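You operate a simulated robot arm through the tools that you are given. There is no shell and no other tool. Be economical: measure what you need, move in short steps, check, and stop when the job is done.

Carry out the task below with a simulated robot arm. There is one attempt and no reset: what you move stays moved.

Task
Put the socks from the counter into the divided tray in pairs; leave the odd yellow one.
Fine: both grey socks in the yellow cell, both striped socks in the blue cell.

It is judged by the outcome, as a careful person would: the job done as asked, and still so three seconds after it is handed in. It fails if anything else is knocked over, pushed out of place, dropped, spilled or broken.

Robot
A 6-joint arm with a two-finger parallel gripper, fixed in place. Base frame: the origin is at the foot of the arm, x ahead of it, y to its left, z up; the work surface is at about z = 910. Readings come in mm, rad, newtons and seconds.
With the tool pointing down near the work surface it reaches from about 460 to 880 mm from the base axis. Its first joint turns from -2.007 to 2.007 rad. Payload 4.2 kg.
The tool frame sits at the grasp point between the pads (the TCP): z along the fingers, y along the line on which they close. The tips reach 23 mm beyond it. Largest opening 94 mm; finger width 38, thickness 10; the body of the gripper, 54 by 96 mm, starts 39 mm behind the TCP.
Orientation is that of the tool frame in the base frame, as a unit quaternion [w, x, y, z]. With the fingers straight down and closing along the base's y, the tool's x points along the base's -x, its y along +y and its z along -z.

Tools
- The arm moves only by the tool send_rows. Its argument "plan" is text: rows parted by semicolons, each of 7 numbers parted by spaces: the finger opening in mm, from 0 to 94, then the shift along the base's x, y, z in units of 30 mm (1.0 is 30 mm), then the turn, a rotation vector about the base's x, y, z in units of 4 degrees (1.0 is 4 degrees). In form: grip dx dy dz wx wy wz; .... A call has 1 to 10 rows; each row shifts and turns the commanded pose from where the row before left it. A call with a number of a shift or a turn outside -1 to 1 is refused whole. Rows are played at 5 a second. More than 50 mm and 0.15 rad between two rows, or a gripper value outside its range, and nothing of the call is played. Where a pose cannot be reached the arm comes as near as it can. A force on the tool above 40 N (or 10 N above the force at the start of the call, whichever is more), or a blocked arm, ends the call early, and 0.2 s more pass. The fingers move at their own pace (about 108 mm/s each) and stop on an object; they squeeze with about 32 N. The grip force told is the motor's: it shows also when the fingers shut on nothing. Time passes only in rows, and 0.2 s behind the last, so rows that do not move let the fingers close. It gives the time, the measured TCP pose, the force on the tool (base axes), the opening and the grip force at its end, in the units of the frame above (readings bear some noise), with the torque about the TCP (base axes, N m) and any sound that the robot's microphone picked up, and new pictures: "pictures" is both (left out), scene, wrist or none.
- Cameras (640 x 400 px; columns grow to the right, rows downward): "scene" is fixed at [46.8, -495.2, 1503.6]; the picture's right is [0.52, -0.86, 0.00], its down [-0.39, -0.24, -0.89] and it looks along [0.76, 0.46, -0.46] (base axes); focal length 308 px, centre (320, 200). "wrist" rides on the gripper at [86, 16, -75] in the tool frame; the picture's right is [-0.18, 0.98, 0.00], its down [-0.58, -0.11, -0.81] and it looks along [-0.79, -0.15, 0.59] (tool axes); focal length 243 px, centre (320, 200). There is no depth. A picture from a camera that has moved, and an enlarged one, comes with that camera's place and axes in the base frame and with its lens. The place of the scene camera against the robot may be out by one fixed shift of up to 18 mm in any direction.
- raise_lower(by): slides the trunk up (or, below 0, down) by that many mm; the arm rides with it, the base frame stays. It gives what a move gives, with no picture.
- enlarge(camera, box): a new picture of the part [left, top, right, bottom] of that camera's present view, enlarged. It takes no simulated time.
- sign_off(): hands the job in; it is judged then, once.

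Go step by step. Nothing tells you positions but the pictures and the camera data: compare them with the known pose of the tool, close in by small moves and look again before you grip or let go. The budget is 120 turns and 200 pictures, counting those below and the enlarged ones. Unless the task says otherwise, let go and move clear before handing in, and close with one line.

The tools are called after "Emit:" by a JSON object that holds its "fn" and its "kwargs". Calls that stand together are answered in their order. send_rows: Moves the arm, as the interface text tells. Its arguments: {"type":"object","properties":{"plan":{"type":"string"},"pictures":{"type":"string","enum":["both","scene","wrist","none"]}},"required":["plan"]} The other tools are called the same way: raise_lower (by) slides the trunk up or down; enlarge (camera, box) takes an enlarged picture of a part of a camera's view; sign_off () hands the job in.

At the start:

```text
t: 0.0
position: [492.0, 101.6, 1136.3]
ee_rot: [0.0, 0.0, 1.0, 0.0]
wrist_force: [-0.4, -0.3, -0.2]
torque: [-0.01, 0.0, -0.02]
gripper_width: 94.0
finger_force: 0.1
trunk travel left (down, up): [-825.0, 165.0]
```

scene: 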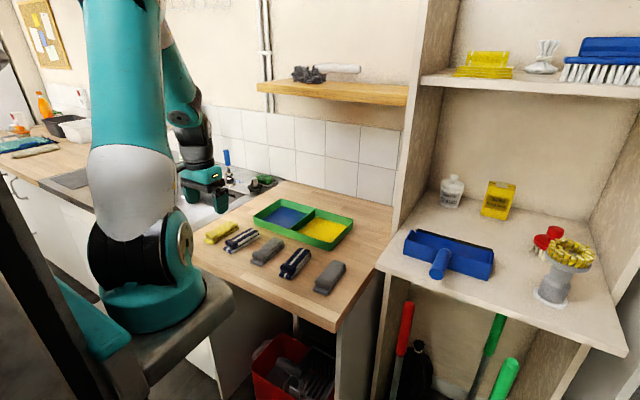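
wrist: 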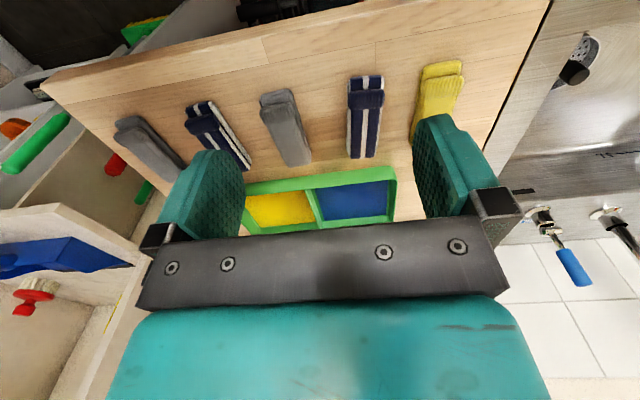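

I see five socks in a row at about x≈615, with y≈234 (yellow), 141 (striped), 29 (grey), -79 (striped) and -196 (grey). The tray is behind them at x≈820, blue cell at y≈110 and yellow cell at y≈-50. I'll move above the first striped sock and zoom in on the scene.

Emit:
{"fn": "send_rows", "kwargs": {"plan": "94 0.83 0.26 -0.6 0 0 0;94 0.83 0.26 -0.6 0 0 0;94 0.83 0.26 -0.6 0 0 0;94 0.83 0.26 -0.6 0 0 0;94 0.83 0.26 -0.6 0 0 0", "pictures": "both"}}

Emit:
{"fn": "enlarge", "kwargs": {"camera": "scene", "box": [180, 140, 420, 310]}}

```text
t: 1.2
position: [616.0, 139.0, 1047.5]
ee_rot: [0.0, 0.0, 1.0, -0.001]
wrist_force: [-1.0, 0.0, 0.5]
torque: [0.04, 0.02, 0.02]
gripper_width: 94.0
finger_force: 0.1
trunk travel left (down, up): [-825.0, 165.0]
camera wrist: at [529.6, 156.0, 1121.7], right [0.18, 0.98, 0.0], down [0.58, -0.11, 0.81], along [0.79, -0.15, -0.59], focal length 243 px, centre (320, 200)
```

scene: 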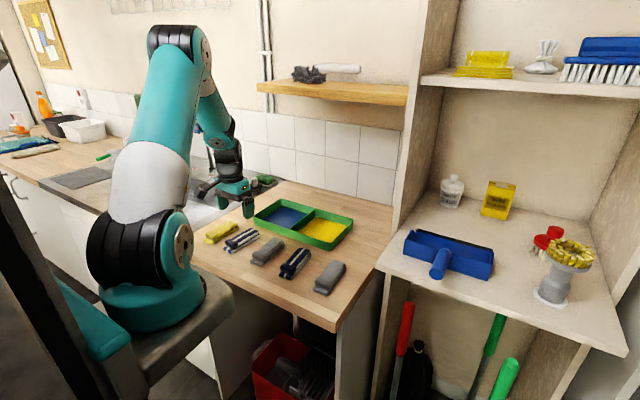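
wrist: 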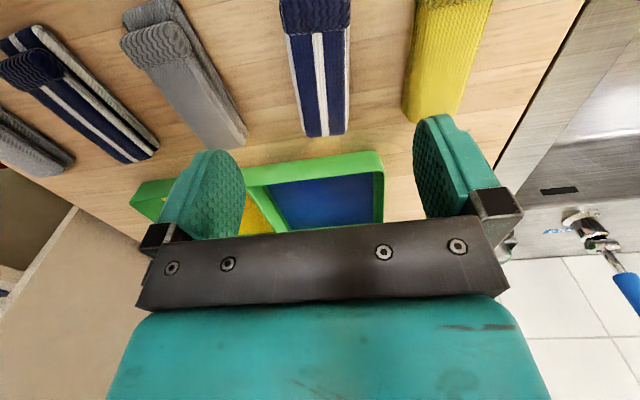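

```text
2.35 times, centred on (300, 225) of scene
camera zoom: at [46.8, -495.2, 1503.6], right [0.52, -0.86, 0.0], down [-0.39, -0.24, -0.89], along [0.76, 0.46, -0.46], focal length 725 px, centre (367, 141)
```

zoom: 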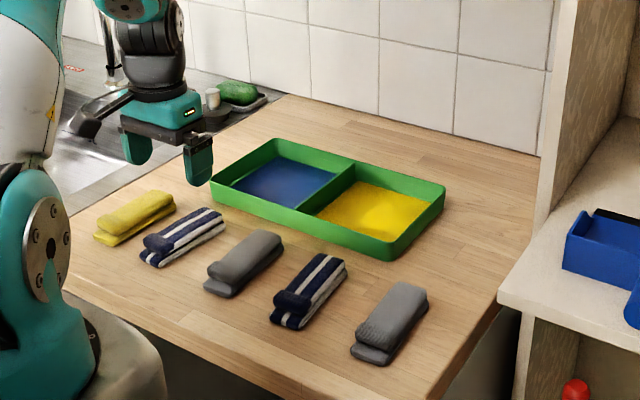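

The first striped sock lies at about (625, 137), roughly 6° off the x axis. It is about 43 mm wide and 140 mm long. The tray spans roughly x 718–890 with its divider at y≈40. I'll line up and come partway down.

Emit:
{"fn": "send_rows", "kwargs": {"plan": "94 0.15 -0.04 -0.9 0 0 -0.75;94 0.15 -0.04 -0.9 0 0 -0.75;94 0 0 -0.7 0 0 0", "pictures": "both"}}

Emit:
{"fn": "enlarge", "kwargs": {"camera": "scene", "box": [180, 160, 300, 280]}}

```text
t: 2.0
position: [626.6, 138.3, 971.1]
ee_rot: [0.0, 0.053, 0.999, 0.0]
wrist_force: [-0.4, 0.0, 0.3]
torque: [0.02, 0.02, -0.02]
gripper_width: 93.9
finger_force: 0.3
trunk travel left (down, up): [-825.0, 165.0]
camera wrist: at [542.5, 163.9, 1046.2], right [0.29, 0.96, 0.0], down [0.57, -0.17, 0.81], along [0.77, -0.23, -0.59], focal length 243 px, centre (320, 200)
```

scene: 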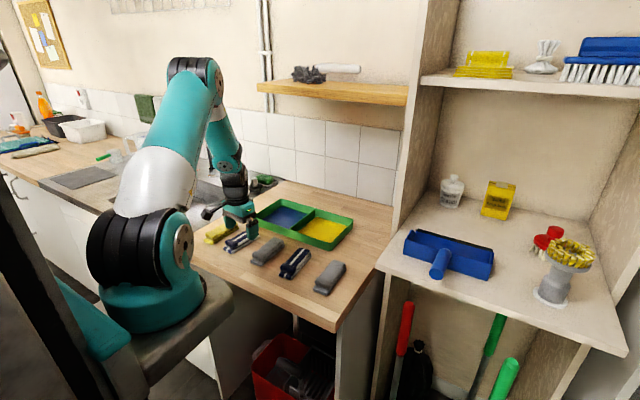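
wrist: 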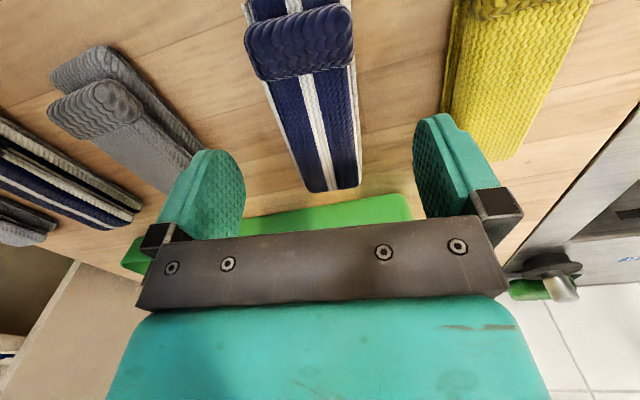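

```text
3.33 times, centred on (240, 220) of scene
camera zoom: at [46.8, -495.2, 1503.6], right [0.52, -0.86, 0.0], down [-0.39, -0.24, -0.89], along [0.76, 0.46, -0.46], focal length 1027 px, centre (587, 133)
```

zoom: 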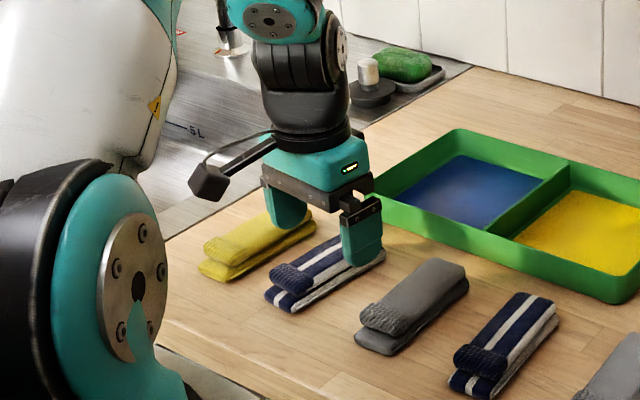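

The sock is centred between the fingers and aligned with them. I'll go down to z≈936 and close.

Emit:
{"fn": "send_rows", "kwargs": {"plan": "94 0 0 -0.6 0 0 0;94 0 0 -0.57 0 0 0;20 0 0 0 0 0 0;20 0 0 0 0 0 0;20 0 0 0 0 0 0;20 0 0 0 0 0 0", "pictures": "wrist"}}

```text
t: 3.4
position: [627.5, 137.9, 938.3]
ee_rot: [0.0, 0.052, 0.999, 0.0]
wrist_force: [-0.3, 0.1, -0.5]
torque: [0.04, 0.0, 0.05]
gripper_width: 43.9
finger_force: 32.2
trunk travel left (down, up): [-825.0, 165.0]
camera wrist: at [541.7, 164.2, 1011.0], right [0.29, 0.96, 0.0], down [0.57, -0.17, 0.81], along [0.77, -0.23, -0.59], focal length 243 px, centre (320, 200)
```

wrist: 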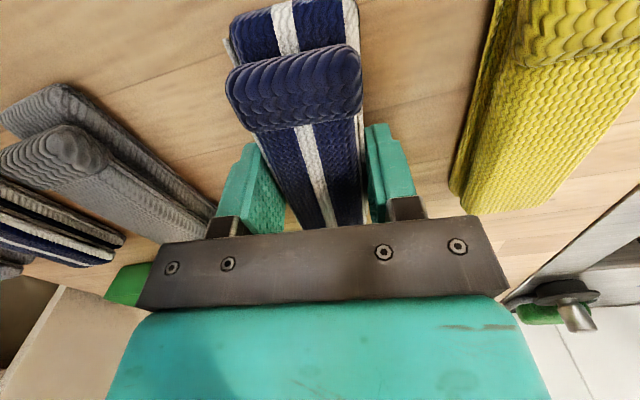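

I have it, held at 44 mm. I'll lift it, square it up and carry it toward the blue cell.

Emit:
{"fn": "send_rows", "kwargs": {"plan": "20 0 0 1 0 0 0;20 0 0 1 0 0 0;20 0 0 0.7 0 0 0.75;20 0.9 0 0 0 0 0.75;20 1 0 0 0 0 0;20 1 0 0 0 0 0", "pictures": "both"}}

Emit:
{"fn": "enlarge", "kwargs": {"camera": "scene", "box": [220, 150, 370, 260]}}

```text
t: 4.8
position: [714.0, 138.0, 1016.3]
ee_rot: [-0.001, 0.0, 1.0, 0.0]
wrist_force: [0.1, -0.3, -0.7]
torque: [0.04, -0.01, -0.02]
gripper_width: 43.9
finger_force: 31.3
trunk travel left (down, up): [-825.0, 165.0]
camera wrist: at [627.1, 155.6, 1092.1], right [0.18, 0.98, 0.0], down [0.58, -0.11, 0.81], along [0.79, -0.15, -0.59], focal length 243 px, centre (320, 200)
```

scene: 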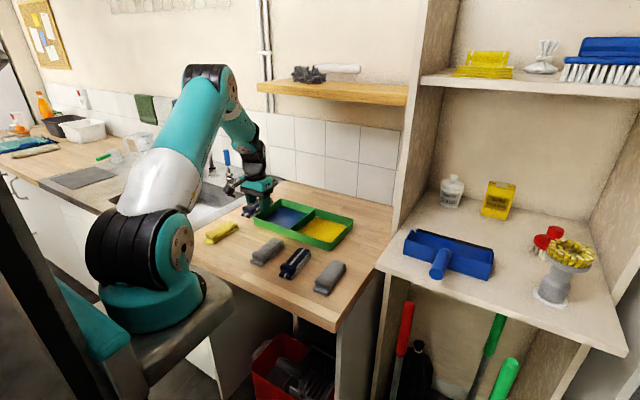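
wrist: 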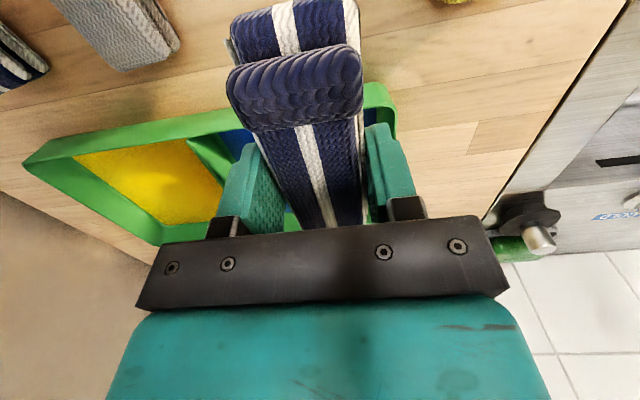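

```text
3.64 times, centred on (295, 205) of scene
camera zoom: at [46.8, -495.2, 1503.6], right [0.52, -0.86, 0.0], down [-0.39, -0.24, -0.89], along [0.76, 0.46, -0.46], focal length 1121 px, centre (411, 182)
```

zoom: 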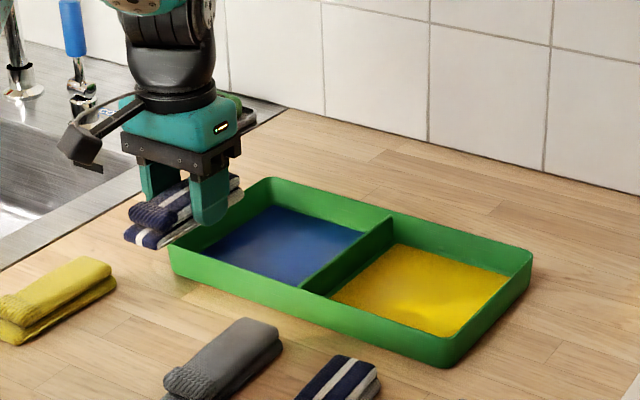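

From the wrist view the tray spans x 720–898 and y -130–183, with the divider at y≈26. I'll move over the blue cell's left half, aiming for x≈808, y≈136.

Emit:
{"fn": "send_rows", "kwargs": {"plan": "20 0.8 -0.03 -0.2 0 0 0;20 0.8 -0.03 -0.3 0 0 0;20 0.8 0 -0.3 0 0 0;20 0.73 0 -0.2 0 0 0;20 0 0 0 0 0 0", "pictures": "wrist"}}

Emit:
{"fn": "enlarge", "kwargs": {"camera": "scene", "box": [220, 150, 370, 260]}}

```text
t: 6.0
position: [807.1, 135.3, 986.9]
ee_rot: [0.001, 0.0, 1.0, 0.0]
wrist_force: [0.1, 0.0, -0.2]
torque: [-0.02, -0.02, 0.01]
gripper_width: 43.7
finger_force: 32.0
trunk travel left (down, up): [-825.0, 165.0]
camera wrist: at [721.0, 152.2, 1060.2], right [0.18, 0.98, 0.0], down [0.58, -0.11, 0.81], along [0.79, -0.15, -0.59], focal length 243 px, centre (320, 200)
```

wrist: 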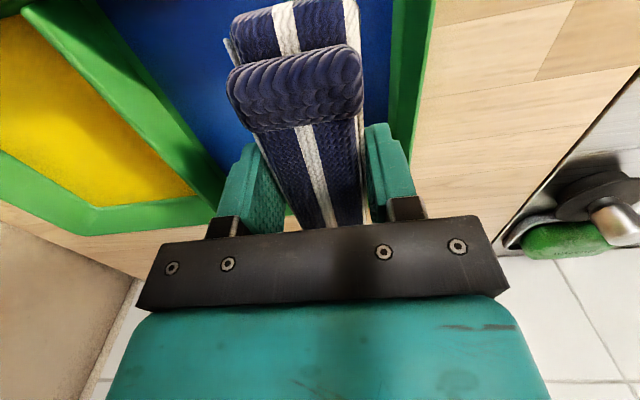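

```text
3.64 times, centred on (295, 205) of scene
camera zoom: at [46.8, -495.2, 1503.6], right [0.52, -0.86, 0.0], down [-0.39, -0.24, -0.89], along [0.76, 0.46, -0.46], focal length 1121 px, centre (411, 182)
```

zoom: 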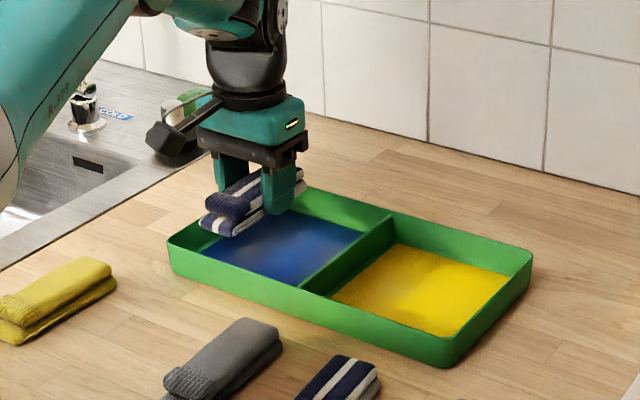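

Comparing the scene view with the wrist rays puts the tray slightly farther out, at x≈735–905 with its centre at 820. I'll shift forward 11 mm, lower partway and check.

Emit:
{"fn": "send_rows", "kwargs": {"plan": "20 0.37 0.02 0 0 0 0;20 0 0 -0.4 0 0 0;20 0 0 -0.4 0 0 0;20 0 0 0 0 0 0", "pictures": "wrist"}}

Emit:
{"fn": "enlarge", "kwargs": {"camera": "scene", "box": [240, 170, 330, 240]}}

```text
t: 7.0
position: [818.6, 136.5, 962.3]
ee_rot: [0.0, 0.0, 1.0, 0.0]
wrist_force: [-0.6, 0.2, -0.1]
torque: [0.01, -0.01, 0.0]
gripper_width: 43.8
finger_force: 31.7
trunk travel left (down, up): [-825.0, 165.0]
camera wrist: at [731.4, 153.9, 1036.2], right [0.18, 0.98, 0.0], down [0.58, -0.11, 0.81], along [0.79, -0.15, -0.59], focal length 243 px, centre (320, 200)
```

wrist: 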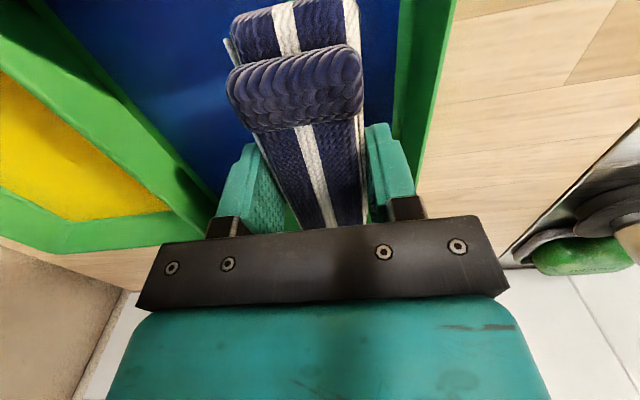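

```text
5.71 times, centred on (285, 205) of scene
camera zoom: at [46.8, -495.2, 1503.6], right [0.52, -0.86, 0.0], down [-0.39, -0.24, -0.89], along [0.76, 0.46, -0.46], focal length 1761 px, centre (520, 171)
```

zoom: 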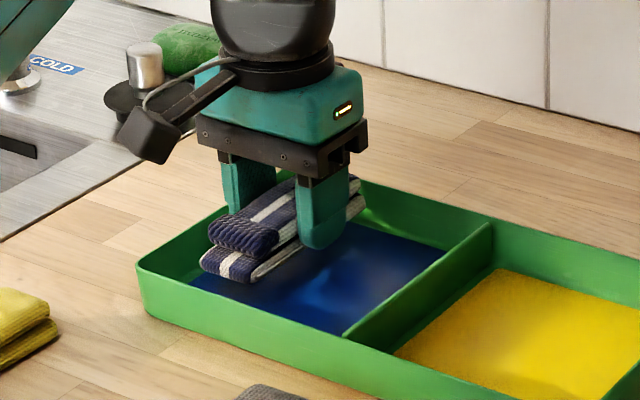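

The sock looks centred in the cell lengthwise, with clearance at both ends. I'll lower it and open only a little.

Emit:
{"fn": "send_rows", "kwargs": {"plan": "20 0 0 -0.35 0 0 0;20 0 0 -0.3 0 0 0;20 0 0 0 0 0 0;54 0 0 0 0 0 0;54 0 0 0 0 0 0", "pictures": "wrist"}}

Emit:
{"fn": "enlarge", "kwargs": {"camera": "scene", "box": [240, 170, 330, 240]}}

```text
t: 8.2
position: [817.5, 136.7, 942.5]
ee_rot: [0.0, 0.0, 1.0, 0.0]
wrist_force: [0.1, 1.6, -0.1]
torque: [0.02, 0.0, 0.0]
gripper_width: 53.9
finger_force: 0.1
trunk travel left (down, up): [-825.0, 165.0]
camera wrist: at [731.4, 153.5, 1017.0], right [0.18, 0.98, 0.0], down [0.58, -0.11, 0.81], along [0.79, -0.15, -0.59], focal length 243 px, centre (320, 200)
```

wrist: 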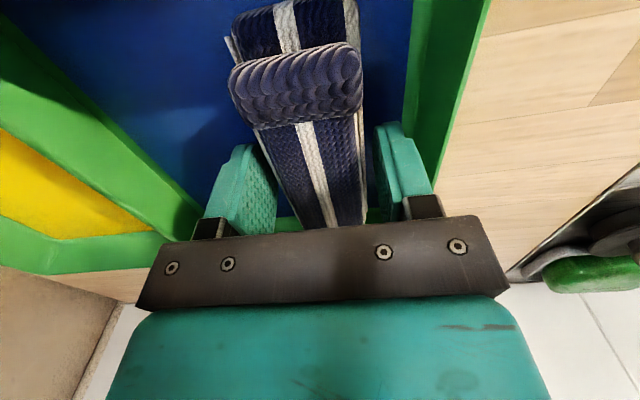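

```text
5.71 times, centred on (285, 205) of scene
camera zoom: at [46.8, -495.2, 1503.6], right [0.52, -0.86, 0.0], down [-0.39, -0.24, -0.89], along [0.76, 0.46, -0.46], focal length 1761 px, centre (520, 171)
```

zoom: 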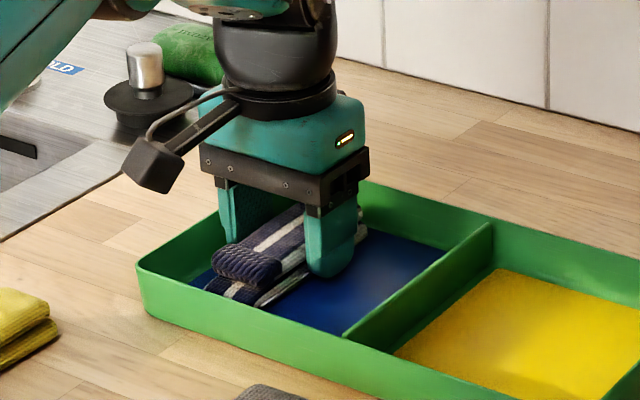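

The sock is released inside the blue cell. I'll lift clear and travel toward the second striped sock.

Emit:
{"fn": "send_rows", "kwargs": {"plan": "54 0 0 1 0 0 0;54 0 0 1 0 0 0;54 0 0 1 0 0 0;94 -0.98 -1 0 0 0 0;94 -0.98 -1 0 0 0 0;94 -0.98 -1 0 0 0 0;94 -0.98 -1 0 0 0 0;94 -0.98 -1 0 0 0 0;94 -0.98 -1 0 0 0 0;94 -0.98 -1 0 0 0 0", "pictures": "both"}}

Emit:
{"fn": "enlarge", "kwargs": {"camera": "scene", "box": [240, 170, 330, 240]}}

```text
t: 10.4
position: [609.3, -72.9, 1034.9]
ee_rot: [0.0, 0.0, 1.0, -0.001]
wrist_force: [0.2, 0.6, -0.8]
torque: [0.0, 0.0, 0.01]
gripper_width: 94.2
finger_force: 0.1
trunk travel left (down, up): [-825.0, 165.0]
camera wrist: at [522.9, -56.6, 1109.2], right [0.18, 0.98, 0.0], down [0.58, -0.11, 0.81], along [0.79, -0.15, -0.59], focal length 243 px, centre (320, 200)
```

scene: 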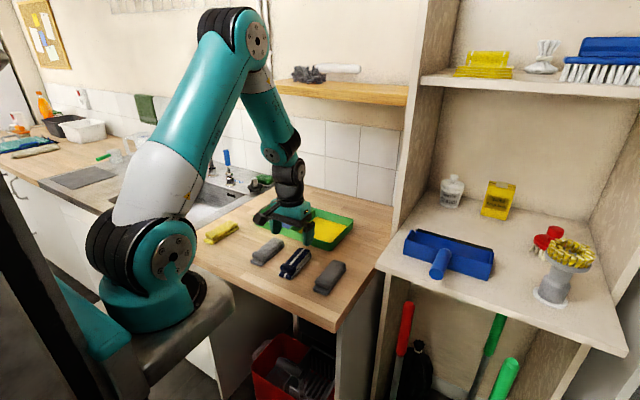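
wrist: 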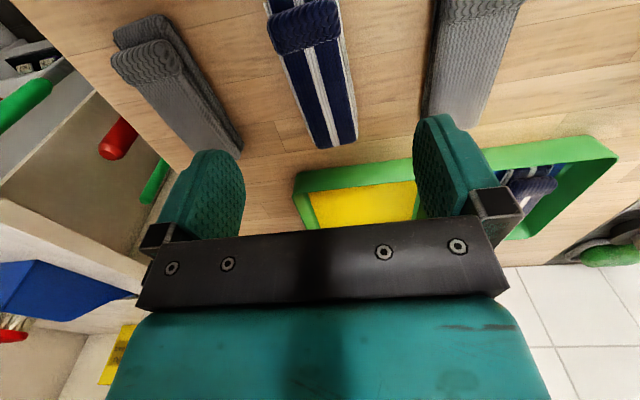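

```text
5.71 times, centred on (285, 205) of scene
camera zoom: at [46.8, -495.2, 1503.6], right [0.52, -0.86, 0.0], down [-0.39, -0.24, -0.89], along [0.76, 0.46, -0.46], focal length 1761 px, centre (520, 171)
```

zoom: 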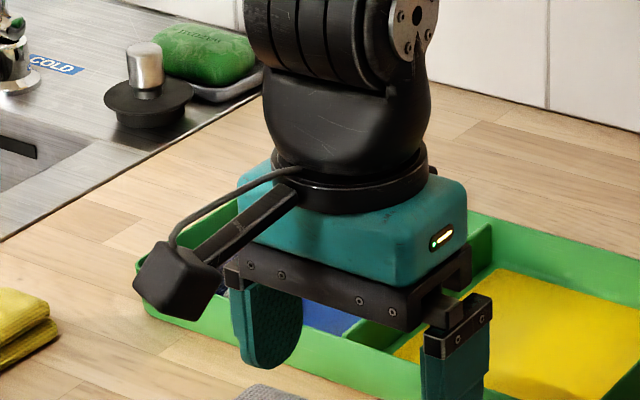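

The second striped sock's centre is at about (620, -76), with a yaw of about +3°. I'll line up and come partway down.

Emit:
{"fn": "send_rows", "kwargs": {"plan": "94 0.2 -0.05 -0.7 0 0 0.4;94 0.2 -0.05 -0.75 0 0 0.4;94 0 0 -0.75 0 0 0;94 0 0 0 0 0 0", "pictures": "wrist"}}

```text
t: 11.4
position: [621.9, -77.3, 968.7]
ee_rot: [0.0, -0.028, 1.0, 0.0]
wrist_force: [-1.4, 0.1, 0.0]
torque: [0.0, -0.01, 0.01]
gripper_width: 94.0
finger_force: 0.1
trunk travel left (down, up): [-825.0, 165.0]
camera wrist: at [535.5, -65.5, 1042.5], right [0.13, 0.99, 0.0], down [0.59, -0.08, 0.81], along [0.8, -0.1, -0.59], focal length 243 px, centre (320, 200)
```

wrist: 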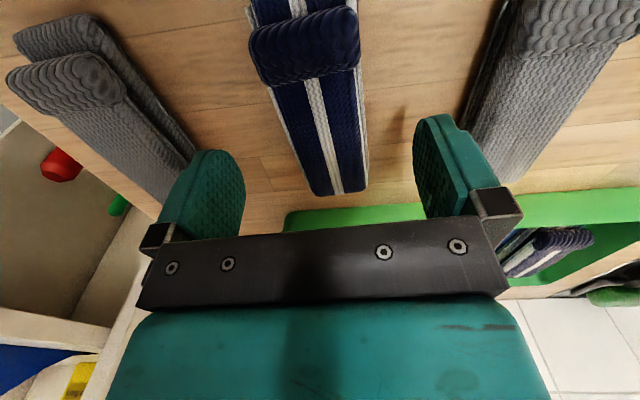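

It's aligned apart from a ~3 mm offset. I'll correct that, go down and grip.

Emit:
{"fn": "send_rows", "kwargs": {"plan": "94 0 0.08 -0.5 0 0 0;94 0 0 -0.52 0 0 0;20 0 0 0 0 0 0;20 0 0 0 0 0 0;20 0 0 0 0 0 0;20 0 0 0 0 0 0", "pictures": "wrist"}}

```text
t: 12.8
position: [623.4, -74.5, 937.3]
ee_rot: [0.0, -0.028, 1.0, 0.0]
wrist_force: [-0.2, 0.0, 0.8]
torque: [0.01, -0.03, 0.04]
gripper_width: 43.8
finger_force: 32.6
trunk travel left (down, up): [-825.0, 165.0]
camera wrist: at [536.3, -62.0, 1011.8], right [0.13, 0.99, 0.0], down [0.59, -0.08, 0.81], along [0.8, -0.1, -0.59], focal length 243 px, centre (320, 200)
```

wrist: 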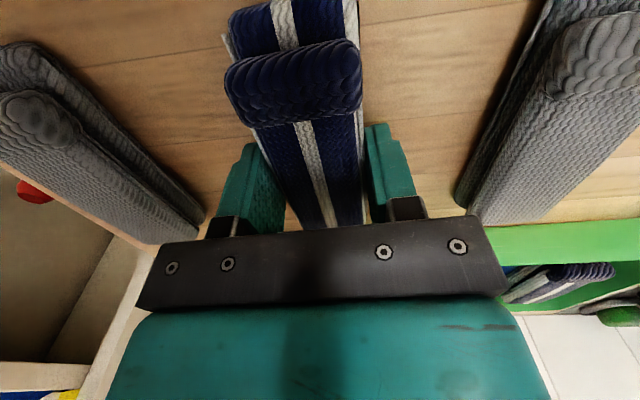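

Gripped. I'll lift and carry it over the right half of the blue cell, to about (820, 75).

Emit:
{"fn": "send_rows", "kwargs": {"plan": "20 0 0 1 0 0 0;20 0 0 1 0 0 0;20 0 0 0.9 0 0 -0.4;20 0.93 0.72 0 0 0 -0.4;20 0.93 0.72 0 0 0 0;20 0.93 0.72 0 0 0 0;20 0.93 0.72 0 0 0 0;20 0.93 0.72 0 0 0 0;20 0.93 0.72 0 0 0 0;20 0.93 0.68 0 0 0 0", "pictures": "wrist"}}

Emit:
{"fn": "enlarge", "kwargs": {"camera": "scene", "box": [240, 170, 330, 240]}}

```text
t: 15.0
position: [817.7, 76.7, 1023.5]
ee_rot: [0.0, 0.0, 1.0, 0.0]
wrist_force: [-0.1, -0.1, 1.0]
torque: [-0.01, 0.01, -0.01]
gripper_width: 43.9
finger_force: 32.2
trunk travel left (down, up): [-825.0, 165.0]
camera wrist: at [731.8, 93.7, 1099.1], right [0.18, 0.98, 0.0], down [0.58, -0.11, 0.81], along [0.79, -0.15, -0.59], focal length 243 px, centre (320, 200)
```

wrist: 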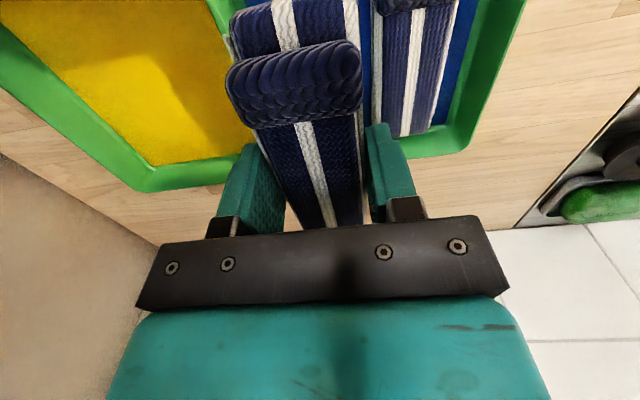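

```text
5.71 times, centred on (285, 205) of scene
camera zoom: at [46.8, -495.2, 1503.6], right [0.52, -0.86, 0.0], down [-0.39, -0.24, -0.89], along [0.76, 0.46, -0.46], focal length 1761 px, centre (520, 171)
```

zoom: 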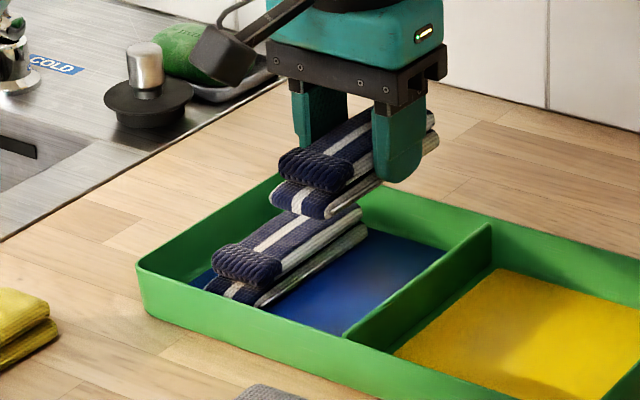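

The neighbouring sock's edge is at y≈115 and the divider at about y≈30, so I'll aim for y=73. I'll lower partway and check.

Emit:
{"fn": "send_rows", "kwargs": {"plan": "20 0.04 -0.12 -0.6 0 0 0;20 0 0 -0.7 0 0 0;20 0 0 -0.6 0 0 0;20 0 0 0 0 0 0", "pictures": "wrist"}}

Emit:
{"fn": "enlarge", "kwargs": {"camera": "scene", "box": [240, 170, 330, 240]}}

```text
t: 16.0
position: [821.5, 73.3, 967.2]
ee_rot: [0.0, 0.0, 1.0, 0.001]
wrist_force: [0.9, 0.7, 0.3]
torque: [0.02, 0.01, 0.01]
gripper_width: 43.8
finger_force: 32.1
trunk travel left (down, up): [-825.0, 165.0]
camera wrist: at [733.9, 89.6, 1041.7], right [0.18, 0.98, 0.0], down [0.58, -0.11, 0.81], along [0.79, -0.15, -0.59], focal length 243 px, centre (320, 200)
```

wrist: 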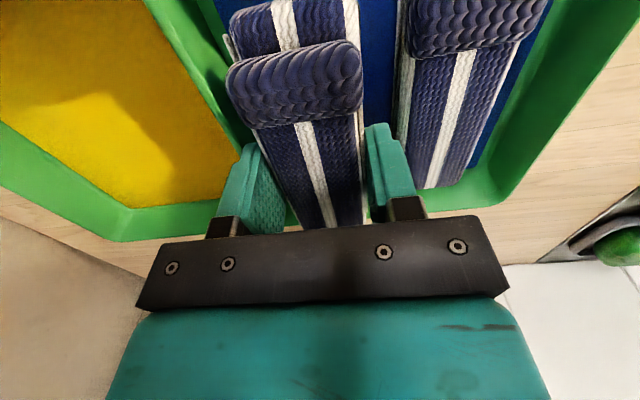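

```text
5.71 times, centred on (285, 205) of scene
camera zoom: at [46.8, -495.2, 1503.6], right [0.52, -0.86, 0.0], down [-0.39, -0.24, -0.89], along [0.76, 0.46, -0.46], focal length 1761 px, centre (520, 171)
```

zoom: 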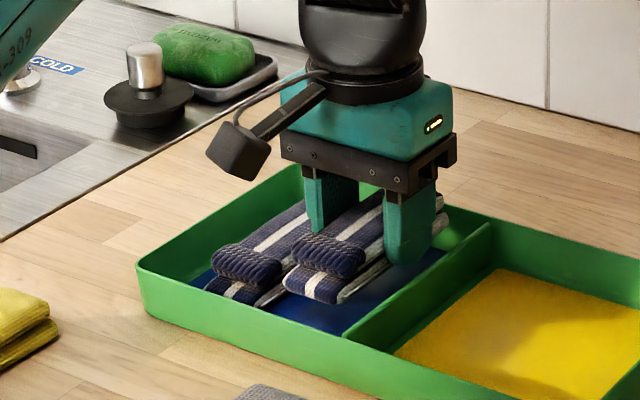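

Clearance to the divider is tight, so I'll zoom in on it.

Emit:
{"fn": "enlarge", "kwargs": {"camera": "wrist", "box": [140, 0, 460, 200]}}

Emit:
{"fn": "enlarge", "kwargs": {"camera": "scene", "box": [265, 185, 325, 225]}}

```text
2.00 times, centred on (300, 100) of wrist
camera zoom: at [733.9, 89.6, 1041.7], right [0.18, 0.98, 0.0], down [0.58, -0.11, 0.81], along [0.79, -0.15, -0.59], focal length 485 px, centre (360, 400)
```

zoom: 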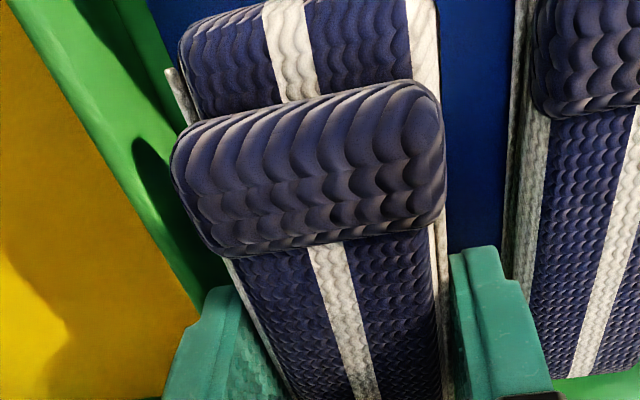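

```text
10.00 times, centred on (295, 205) of scene
camera zoom: at [46.8, -495.2, 1503.6], right [0.52, -0.86, 0.0], down [-0.39, -0.24, -0.89], along [0.76, 0.46, -0.46], focal length 3082 px, centre (570, 150)
```

zoom: 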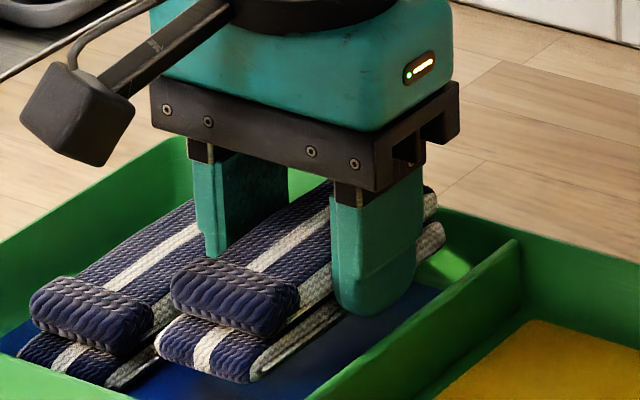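

Clearance is about 8–10 mm on both sides, which is fine. I'll lower gently and release to 52 mm.

Emit:
{"fn": "send_rows", "kwargs": {"plan": "20 0 0.02 -0.4 0 0 0;20 0 0 -0.4 0 0 0;20 0 0 0 0 0 0;52 0 0 0 0 0 0;52 0 0 0 0 0 0", "pictures": "wrist"}}

```text
t: 17.2
position: [820.6, 72.8, 942.7]
ee_rot: [0.0, 0.0, 1.0, 0.0]
wrist_force: [-0.5, 0.8, -0.5]
torque: [-0.04, -0.02, 0.01]
gripper_width: 52.4
finger_force: 0.1
trunk travel left (down, up): [-825.0, 165.0]
camera wrist: at [733.8, 89.5, 1017.1], right [0.18, 0.98, 0.0], down [0.58, -0.11, 0.81], along [0.79, -0.15, -0.59], focal length 243 px, centre (320, 200)
```

wrist: 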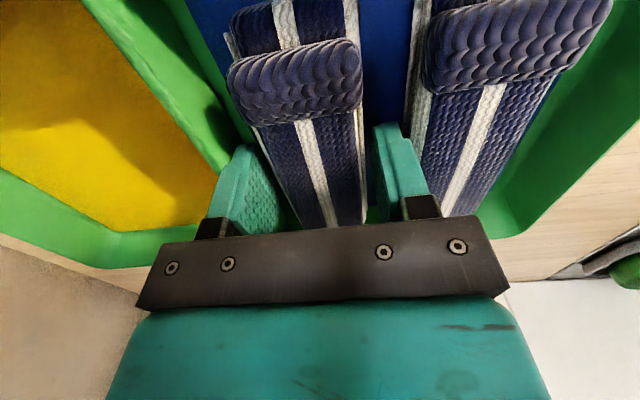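

Released. I'll lift clear and go to the first grey sock at about (616, 29).

Emit:
{"fn": "send_rows", "kwargs": {"plan": "52 0 0 1 0 0 0;52 0 0 1 0 0 0;52 0 0 1 0 0 0;94 -0.97 -0.21 0 0 0 0;94 -0.97 -0.21 0 0 0 0;94 -0.97 -0.21 0 0 0 0;94 -0.97 -0.21 0 0 0 0;94 -0.97 -0.21 0 0 0 0;94 -0.97 -0.21 0 0 0 0;94 -0.97 -0.21 0 0 0 0", "pictures": "both"}}

```text
t: 19.4
position: [617.4, 28.3, 1032.0]
ee_rot: [0.0, -0.001, 1.0, 0.0]
wrist_force: [0.1, 0.0, -0.9]
torque: [-0.01, 0.03, 0.0]
gripper_width: 94.1
finger_force: 0.0
trunk travel left (down, up): [-825.0, 165.0]
camera wrist: at [530.6, 45.6, 1106.9], right [0.18, 0.98, 0.0], down [0.58, -0.11, 0.81], along [0.79, -0.15, -0.59], focal length 243 px, centre (320, 200)
```

scene: 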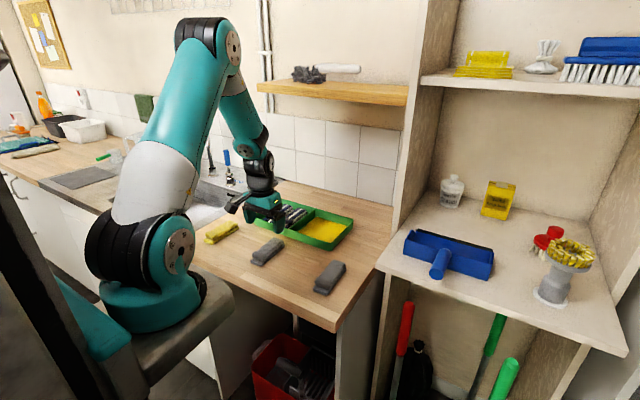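
wrist: 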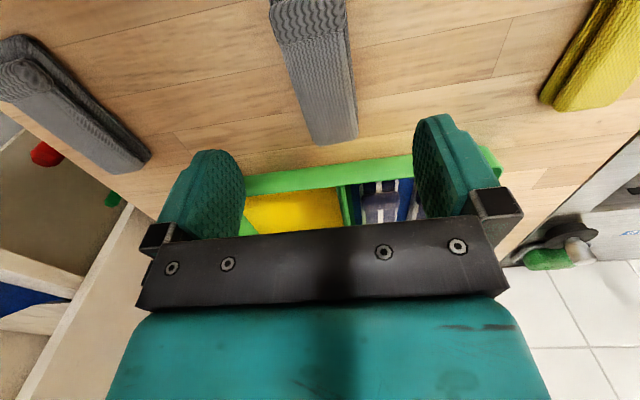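

The first grey sock is at about (620, 30), nearly parallel to x. I'll come partway down.

Emit:
{"fn": "send_rows", "kwargs": {"plan": "94 0.1 0.05 -0.7 0 0 0.1;94 0 0 -0.7 0 0 0.1;94 0 0 -0.7 0 0 0;94 0 0 0 0 0 0", "pictures": "wrist"}}

```text
t: 20.4
position: [621.0, 31.1, 969.6]
ee_rot: [0.0, -0.006, 1.0, 0.0]
wrist_force: [0.4, -0.1, 0.2]
torque: [0.01, 0.0, 0.0]
gripper_width: 93.8
finger_force: 0.0
trunk travel left (down, up): [-825.0, 165.0]
camera wrist: at [533.5, 46.4, 1043.8], right [0.17, 0.99, 0.0], down [0.58, -0.1, 0.81], along [0.79, -0.14, -0.59], focal length 243 px, centre (320, 200)
```

wrist: 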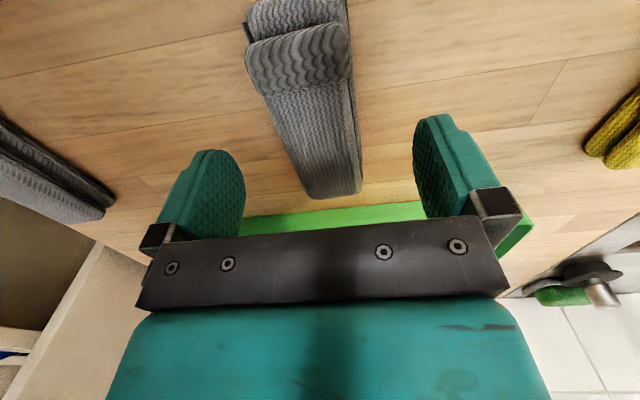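

Well centred. I'll go down and grip.

Emit:
{"fn": "send_rows", "kwargs": {"plan": "94 0 0 -0.5 0 0 0;94 0 0 -0.55 0 0 0;20 0 0 0 0 0 0;20 0 0 0 0 0 0;20 0 0 0 0 0 0;20 0 0 0 0 0 0", "pictures": "wrist"}}

```text
t: 21.8
position: [619.5, 30.5, 938.8]
ee_rot: [0.0, -0.007, 1.0, 0.0]
wrist_force: [0.6, -0.5, 0.0]
torque: [0.01, -0.03, 0.0]
gripper_width: 43.8
finger_force: 31.9
trunk travel left (down, up): [-825.0, 165.0]
camera wrist: at [533.1, 45.8, 1013.0], right [0.17, 0.99, 0.0], down [0.58, -0.1, 0.81], along [0.79, -0.14, -0.59], focal length 243 px, centre (320, 200)
```

wrist: 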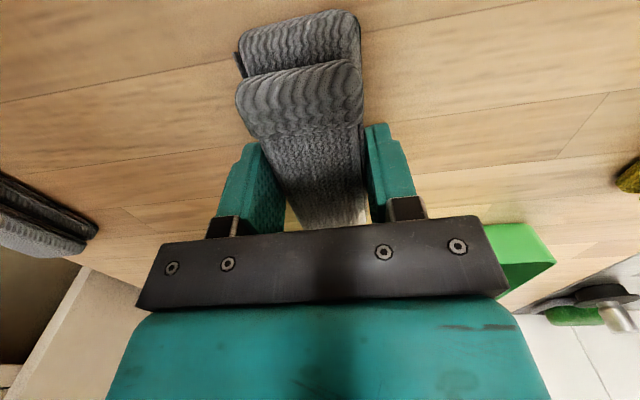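

Gripped. I'll lift and carry it to the left half of the yellow cell, to about (820, -18).

Emit:
{"fn": "send_rows", "kwargs": {"plan": "20 0 0 1 0 0 0;20 0 0 1 0 0 0;20 0 0 0.9 0 0 -0.2;20 0.95 -0.23 0 0 0 0;20 0.95 -0.23 0 0 0 0;20 0.95 -0.23 0 0 0 0;20 0.95 -0.23 0 0 0 0;20 0.95 -0.23 0 0 0 0;20 0.95 -0.23 0 0 0 0;20 0.95 -0.23 0 0 0 0", "pictures": "wrist"}}

Emit:
{"fn": "enlarge", "kwargs": {"camera": "scene", "box": [250, 170, 370, 250]}}

```text
t: 24.0
position: [820.8, -17.5, 1024.6]
ee_rot: [0.0, -0.001, 1.0, 0.0]
wrist_force: [0.6, -0.4, -0.7]
torque: [-0.04, -0.01, -0.02]
gripper_width: 44.0
finger_force: 32.2
trunk travel left (down, up): [-825.0, 165.0]
camera wrist: at [734.5, -0.7, 1099.5], right [0.18, 0.98, 0.0], down [0.58, -0.11, 0.81], along [0.79, -0.15, -0.59], focal length 243 px, centre (320, 200)
```

wrist: 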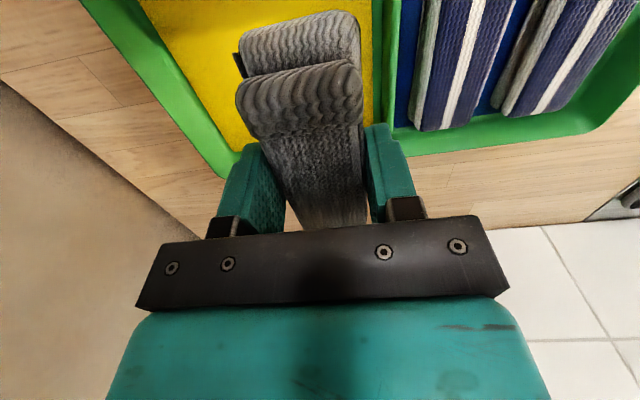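

```text
5.00 times, centred on (310, 210) of scene
camera zoom: at [46.8, -495.2, 1503.6], right [0.52, -0.86, 0.0], down [-0.39, -0.24, -0.89], along [0.76, 0.46, -0.46], focal length 1541 px, centre (370, 150)
```

zoom: 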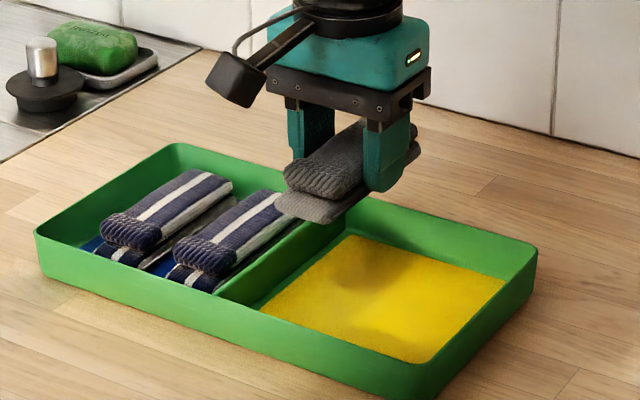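

Both striped socks sit well in the blue cell. The yellow floor spans y≈-113 to 21, so y=-17 leaves room for two socks. I'll lower partway and check.

Emit:
{"fn": "send_rows", "kwargs": {"plan": "20 0 0 -0.6 0 0 0;20 0 0 -0.7 0 0 0;20 0 0 -0.6 0 0 0;20 0 0 0 0 0 0", "pictures": "none"}}

Emit:
{"fn": "enlarge", "kwargs": {"camera": "wrist", "box": [140, 0, 460, 200]}}

Emit:
{"fn": "enlarge", "kwargs": {"camera": "scene", "box": [250, 170, 370, 250]}}

```text
t: 25.0
position: [819.1, -17.9, 969.0]
ee_rot: [-0.001, 0.0, 1.0, 0.0]
wrist_force: [0.2, 0.4, 0.4]
torque: [-0.02, -0.01, 0.0]
gripper_width: 43.8
finger_force: 32.2
trunk travel left (down, up): [-825.0, 165.0]
```

```text
2.00 times, centred on (300, 100) of wrist
camera zoom: at [732.9, -0.5, 1042.8], right [0.18, 0.98, 0.0], down [0.58, -0.11, 0.81], along [0.79, -0.15, -0.59], focal length 485 px, centre (360, 400)
```

zoom: 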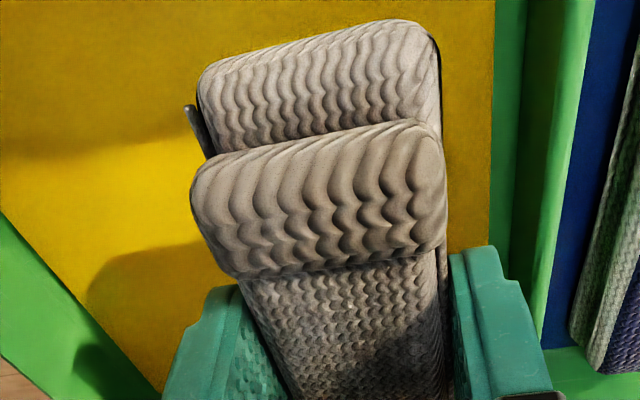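

```text
5.00 times, centred on (310, 210) of scene
camera zoom: at [46.8, -495.2, 1503.6], right [0.52, -0.86, 0.0], down [-0.39, -0.24, -0.89], along [0.76, 0.46, -0.46], focal length 1541 px, centre (370, 150)
```

zoom: 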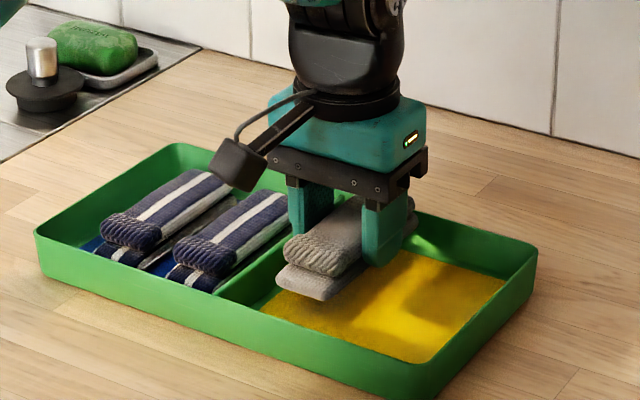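

There's room beside the divider (floor edge y≈22, finger outer face y≈14). I'll lower and release slightly.

Emit:
{"fn": "send_rows", "kwargs": {"plan": "20 0 0.02 -0.45 0 0 0;20 0 0 -0.45 0 0 0;20 0 0 0 0 0 0;50 0 0 0 0 0 0;50 0 0 0 0 0 0", "pictures": "wrist"}}

```text
t: 26.2
position: [818.7, -16.5, 941.0]
ee_rot: [0.0, 0.0, 1.0, 0.001]
wrist_force: [-0.6, -0.7, -0.2]
torque: [-0.01, 0.02, -0.02]
gripper_width: 49.9
finger_force: 0.1
trunk travel left (down, up): [-825.0, 165.0]
camera wrist: at [732.7, 0.0, 1015.9], right [0.18, 0.98, 0.0], down [0.58, -0.11, 0.81], along [0.79, -0.15, -0.59], focal length 243 px, centre (320, 200)
```

wrist: 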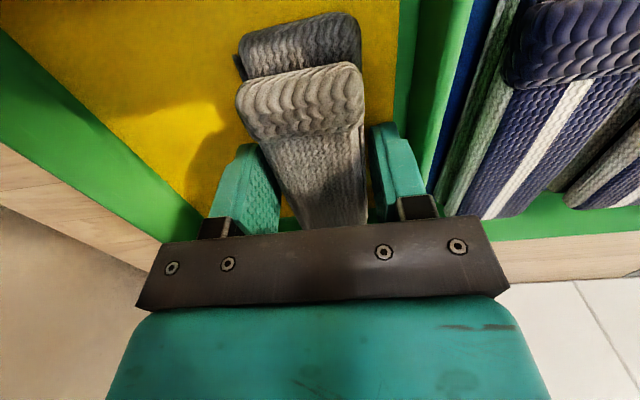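

Released. I'll lift and go to the second grey sock at about (614, -196).

Emit:
{"fn": "send_rows", "kwargs": {"plan": "50 0 0 1 0 0 0;50 0 0 1 0 0 0;50 0 0 1 0 0 0;94 -0.97 -0.8 0 0 0 0;94 -0.97 -0.8 0 0 0 0;94 -0.97 -0.8 0 0 0 0;94 -0.97 -0.8 0 0 0 0;94 -0.97 -0.8 0 0 0 0;94 -0.97 -0.8 0 0 0 0;94 -0.97 -0.8 0 0 0 0", "pictures": "both"}}

```text
t: 28.4
position: [615.1, -185.4, 1030.9]
ee_rot: [0.0, 0.0, 1.0, 0.0]
wrist_force: [0.2, -0.3, 0.0]
torque: [-0.01, -0.02, 0.03]
gripper_width: 94.0
finger_force: 0.1
trunk travel left (down, up): [-825.0, 165.0]
camera wrist: at [528.9, -168.8, 1105.2], right [0.18, 0.98, 0.0], down [0.58, -0.11, 0.81], along [0.79, -0.15, -0.59], focal length 243 px, centre (320, 200)
```

scene: 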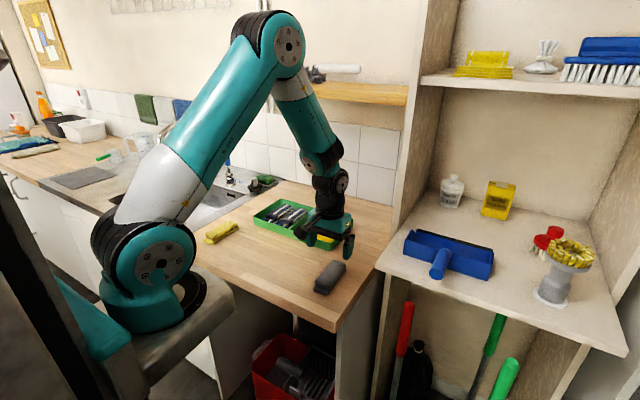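
wrist: 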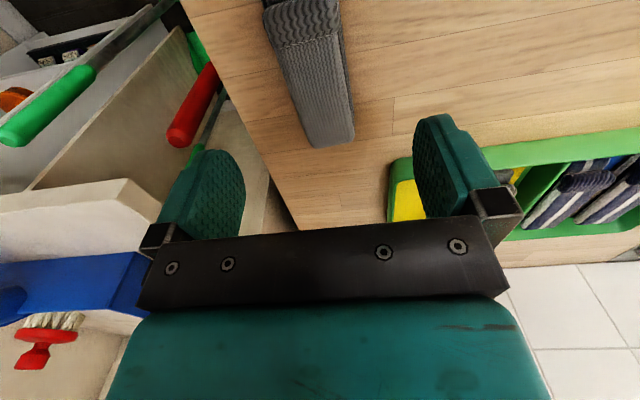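

The second grey sock is at about (620, -188). I'll align and come partway down.

Emit:
{"fn": "send_rows", "kwargs": {"plan": "94 0.16 -0.1 -0.7 0 0 0.2;94 0 0 -0.7 0 0 0.2;94 0 0 -0.65 0 0 0;94 0 0 0 0 0 0", "pictures": "wrist"}}

```text
t: 29.4
position: [620.6, -189.0, 968.7]
ee_rot: [0.001, -0.014, 1.0, 0.0]
wrist_force: [-0.6, 0.3, 0.1]
torque: [0.02, 0.01, 0.0]
gripper_width: 94.0
finger_force: 0.0
trunk travel left (down, up): [-825.0, 165.0]
camera wrist: at [533.4, -174.4, 1043.6], right [0.16, 0.99, 0.0], down [0.58, -0.09, 0.81], along [0.8, -0.13, -0.59], focal length 243 px, centre (320, 200)
```

wrist: 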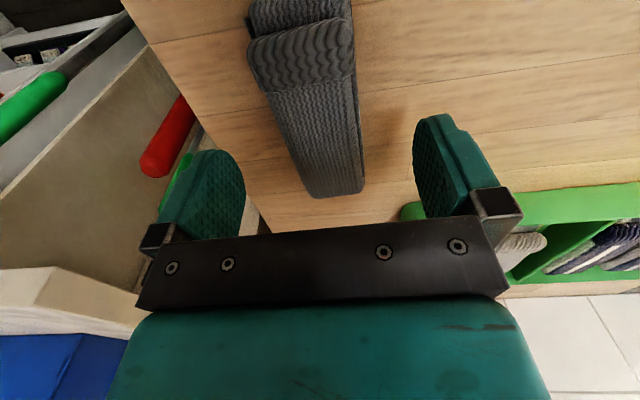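

It's centred. I'll narrow to 75 mm for clearance near the counter edge, then go down and grip.

Emit:
{"fn": "send_rows", "kwargs": {"plan": "75 0 0 0 0 0 0;75 0 0.02 -0.5 0 0 0;75 0 0 -0.52 0 0 0;20 0 0 0 0 0 0;20 0 0 0 0 0 0;20 0 0 0 0 0 0;20 0 0 0 0 0 0", "pictures": "wrist"}}

```text
t: 31.0
position: [619.5, -187.6, 939.1]
ee_rot: [-0.001, -0.014, 1.0, 0.0]
wrist_force: [0.9, 0.1, 1.1]
torque: [0.01, -0.1, -0.01]
gripper_width: 43.5
finger_force: 31.7
trunk travel left (down, up): [-825.0, 165.0]
camera wrist: at [532.9, -173.2, 1013.9], right [0.16, 0.99, 0.0], down [0.58, -0.09, 0.81], along [0.8, -0.13, -0.59], focal length 243 px, centre (320, 200)
```

wrist: 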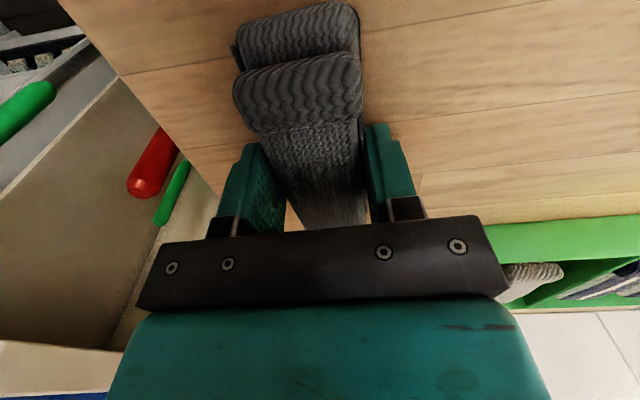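

Gripped. I'll lift and carry it to the right half of the yellow cell, to about (820, -76).

Emit:
{"fn": "send_rows", "kwargs": {"plan": "20 0 0 1 0 0 0;20 0 0 1 0 0 0;20 0 0.2 0.9 0 0 -0.2;20 0.95 0.5 0 0 0 -0.2;20 0.95 0.5 0 0 0 0;20 0.95 0.5 0 0 0 0;20 0.95 0.5 0 0 0 0;20 0.95 0.5 0 0 0 0;20 0.95 0.5 0 0 0 0;20 0.95 0.5 0 0 0 0", "pictures": "none"}}

Emit:
{"fn": "enlarge", "kwargs": {"camera": "wrist", "box": [140, 0, 460, 200]}}

Emit:
{"fn": "enlarge", "kwargs": {"camera": "scene", "box": [250, 170, 370, 250]}}

```text
t: 33.2
position: [820.2, -75.9, 1026.0]
ee_rot: [0.0, 0.0, 1.0, 0.0]
wrist_force: [0.3, -0.1, 0.2]
torque: [-0.01, 0.01, -0.02]
gripper_width: 43.7
finger_force: 32.0
trunk travel left (down, up): [-825.0, 165.0]
```

```text
2.00 times, centred on (300, 100) of wrist
camera zoom: at [733.2, -59.2, 1100.8], right [0.18, 0.98, 0.0], down [0.58, -0.11, 0.81], along [0.79, -0.15, -0.59], focal length 485 px, centre (360, 400)
```

zoom: 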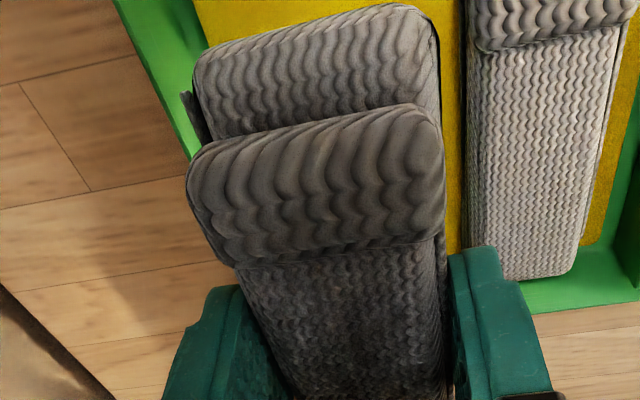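

```text
5.00 times, centred on (310, 210) of scene
camera zoom: at [46.8, -495.2, 1503.6], right [0.52, -0.86, 0.0], down [-0.39, -0.24, -0.89], along [0.76, 0.46, -0.46], focal length 1541 px, centre (370, 150)
```

zoom: 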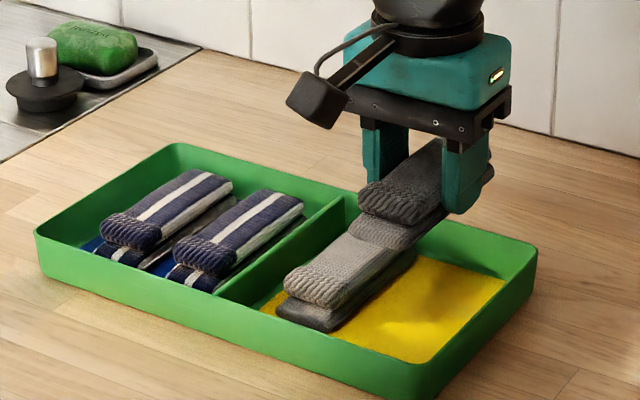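

First grey sock's edge is at y≈-37, leaving room. I'll lower partway and check both sides.

Emit:
{"fn": "send_rows", "kwargs": {"plan": "20 0 0 -0.6 0 0 0;20 0 0 -0.7 0 0 0;20 0 0 -0.6 0 0 0;20 0 0 0 0 0 0", "pictures": "none"}}

Emit:
{"fn": "enlarge", "kwargs": {"camera": "wrist", "box": [140, 0, 460, 200]}}

Emit:
{"fn": "enlarge", "kwargs": {"camera": "scene", "box": [280, 180, 370, 240]}}

```text
t: 34.2
position: [821.3, -76.3, 969.6]
ee_rot: [0.001, -0.001, 1.0, 0.0]
wrist_force: [-0.6, -0.2, -0.8]
torque: [0.0, 0.03, 0.04]
gripper_width: 43.6
finger_force: 32.3
trunk travel left (down, up): [-825.0, 165.0]
```

```text
2.00 times, centred on (300, 100) of wrist
camera zoom: at [734.4, -59.7, 1044.1], right [0.18, 0.98, 0.0], down [0.58, -0.11, 0.81], along [0.79, -0.15, -0.59], focal length 485 px, centre (360, 400)
```

zoom: 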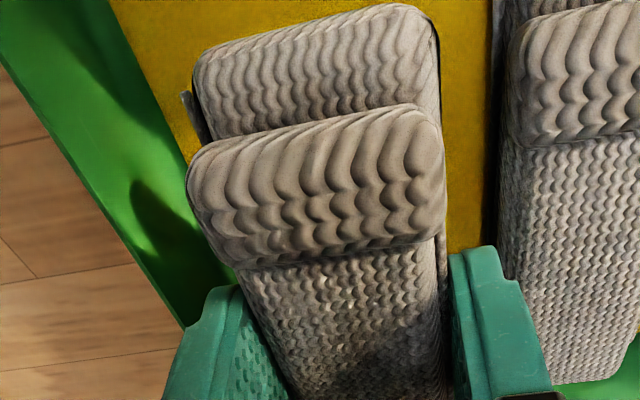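

```text
6.67 times, centred on (325, 210) of scene
camera zoom: at [46.8, -495.2, 1503.6], right [0.52, -0.86, 0.0], down [-0.39, -0.24, -0.89], along [0.76, 0.46, -0.46], focal length 2055 px, centre (287, 133)
```

zoom: 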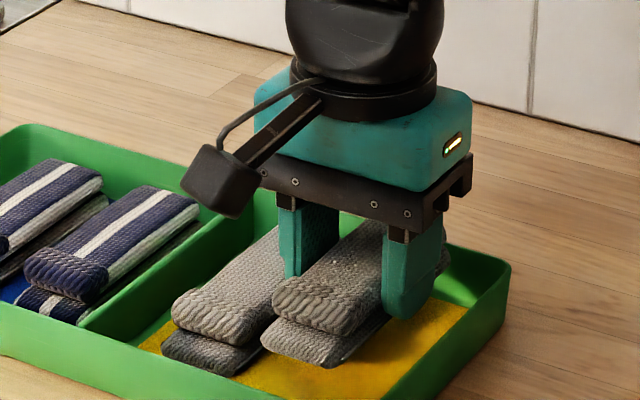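

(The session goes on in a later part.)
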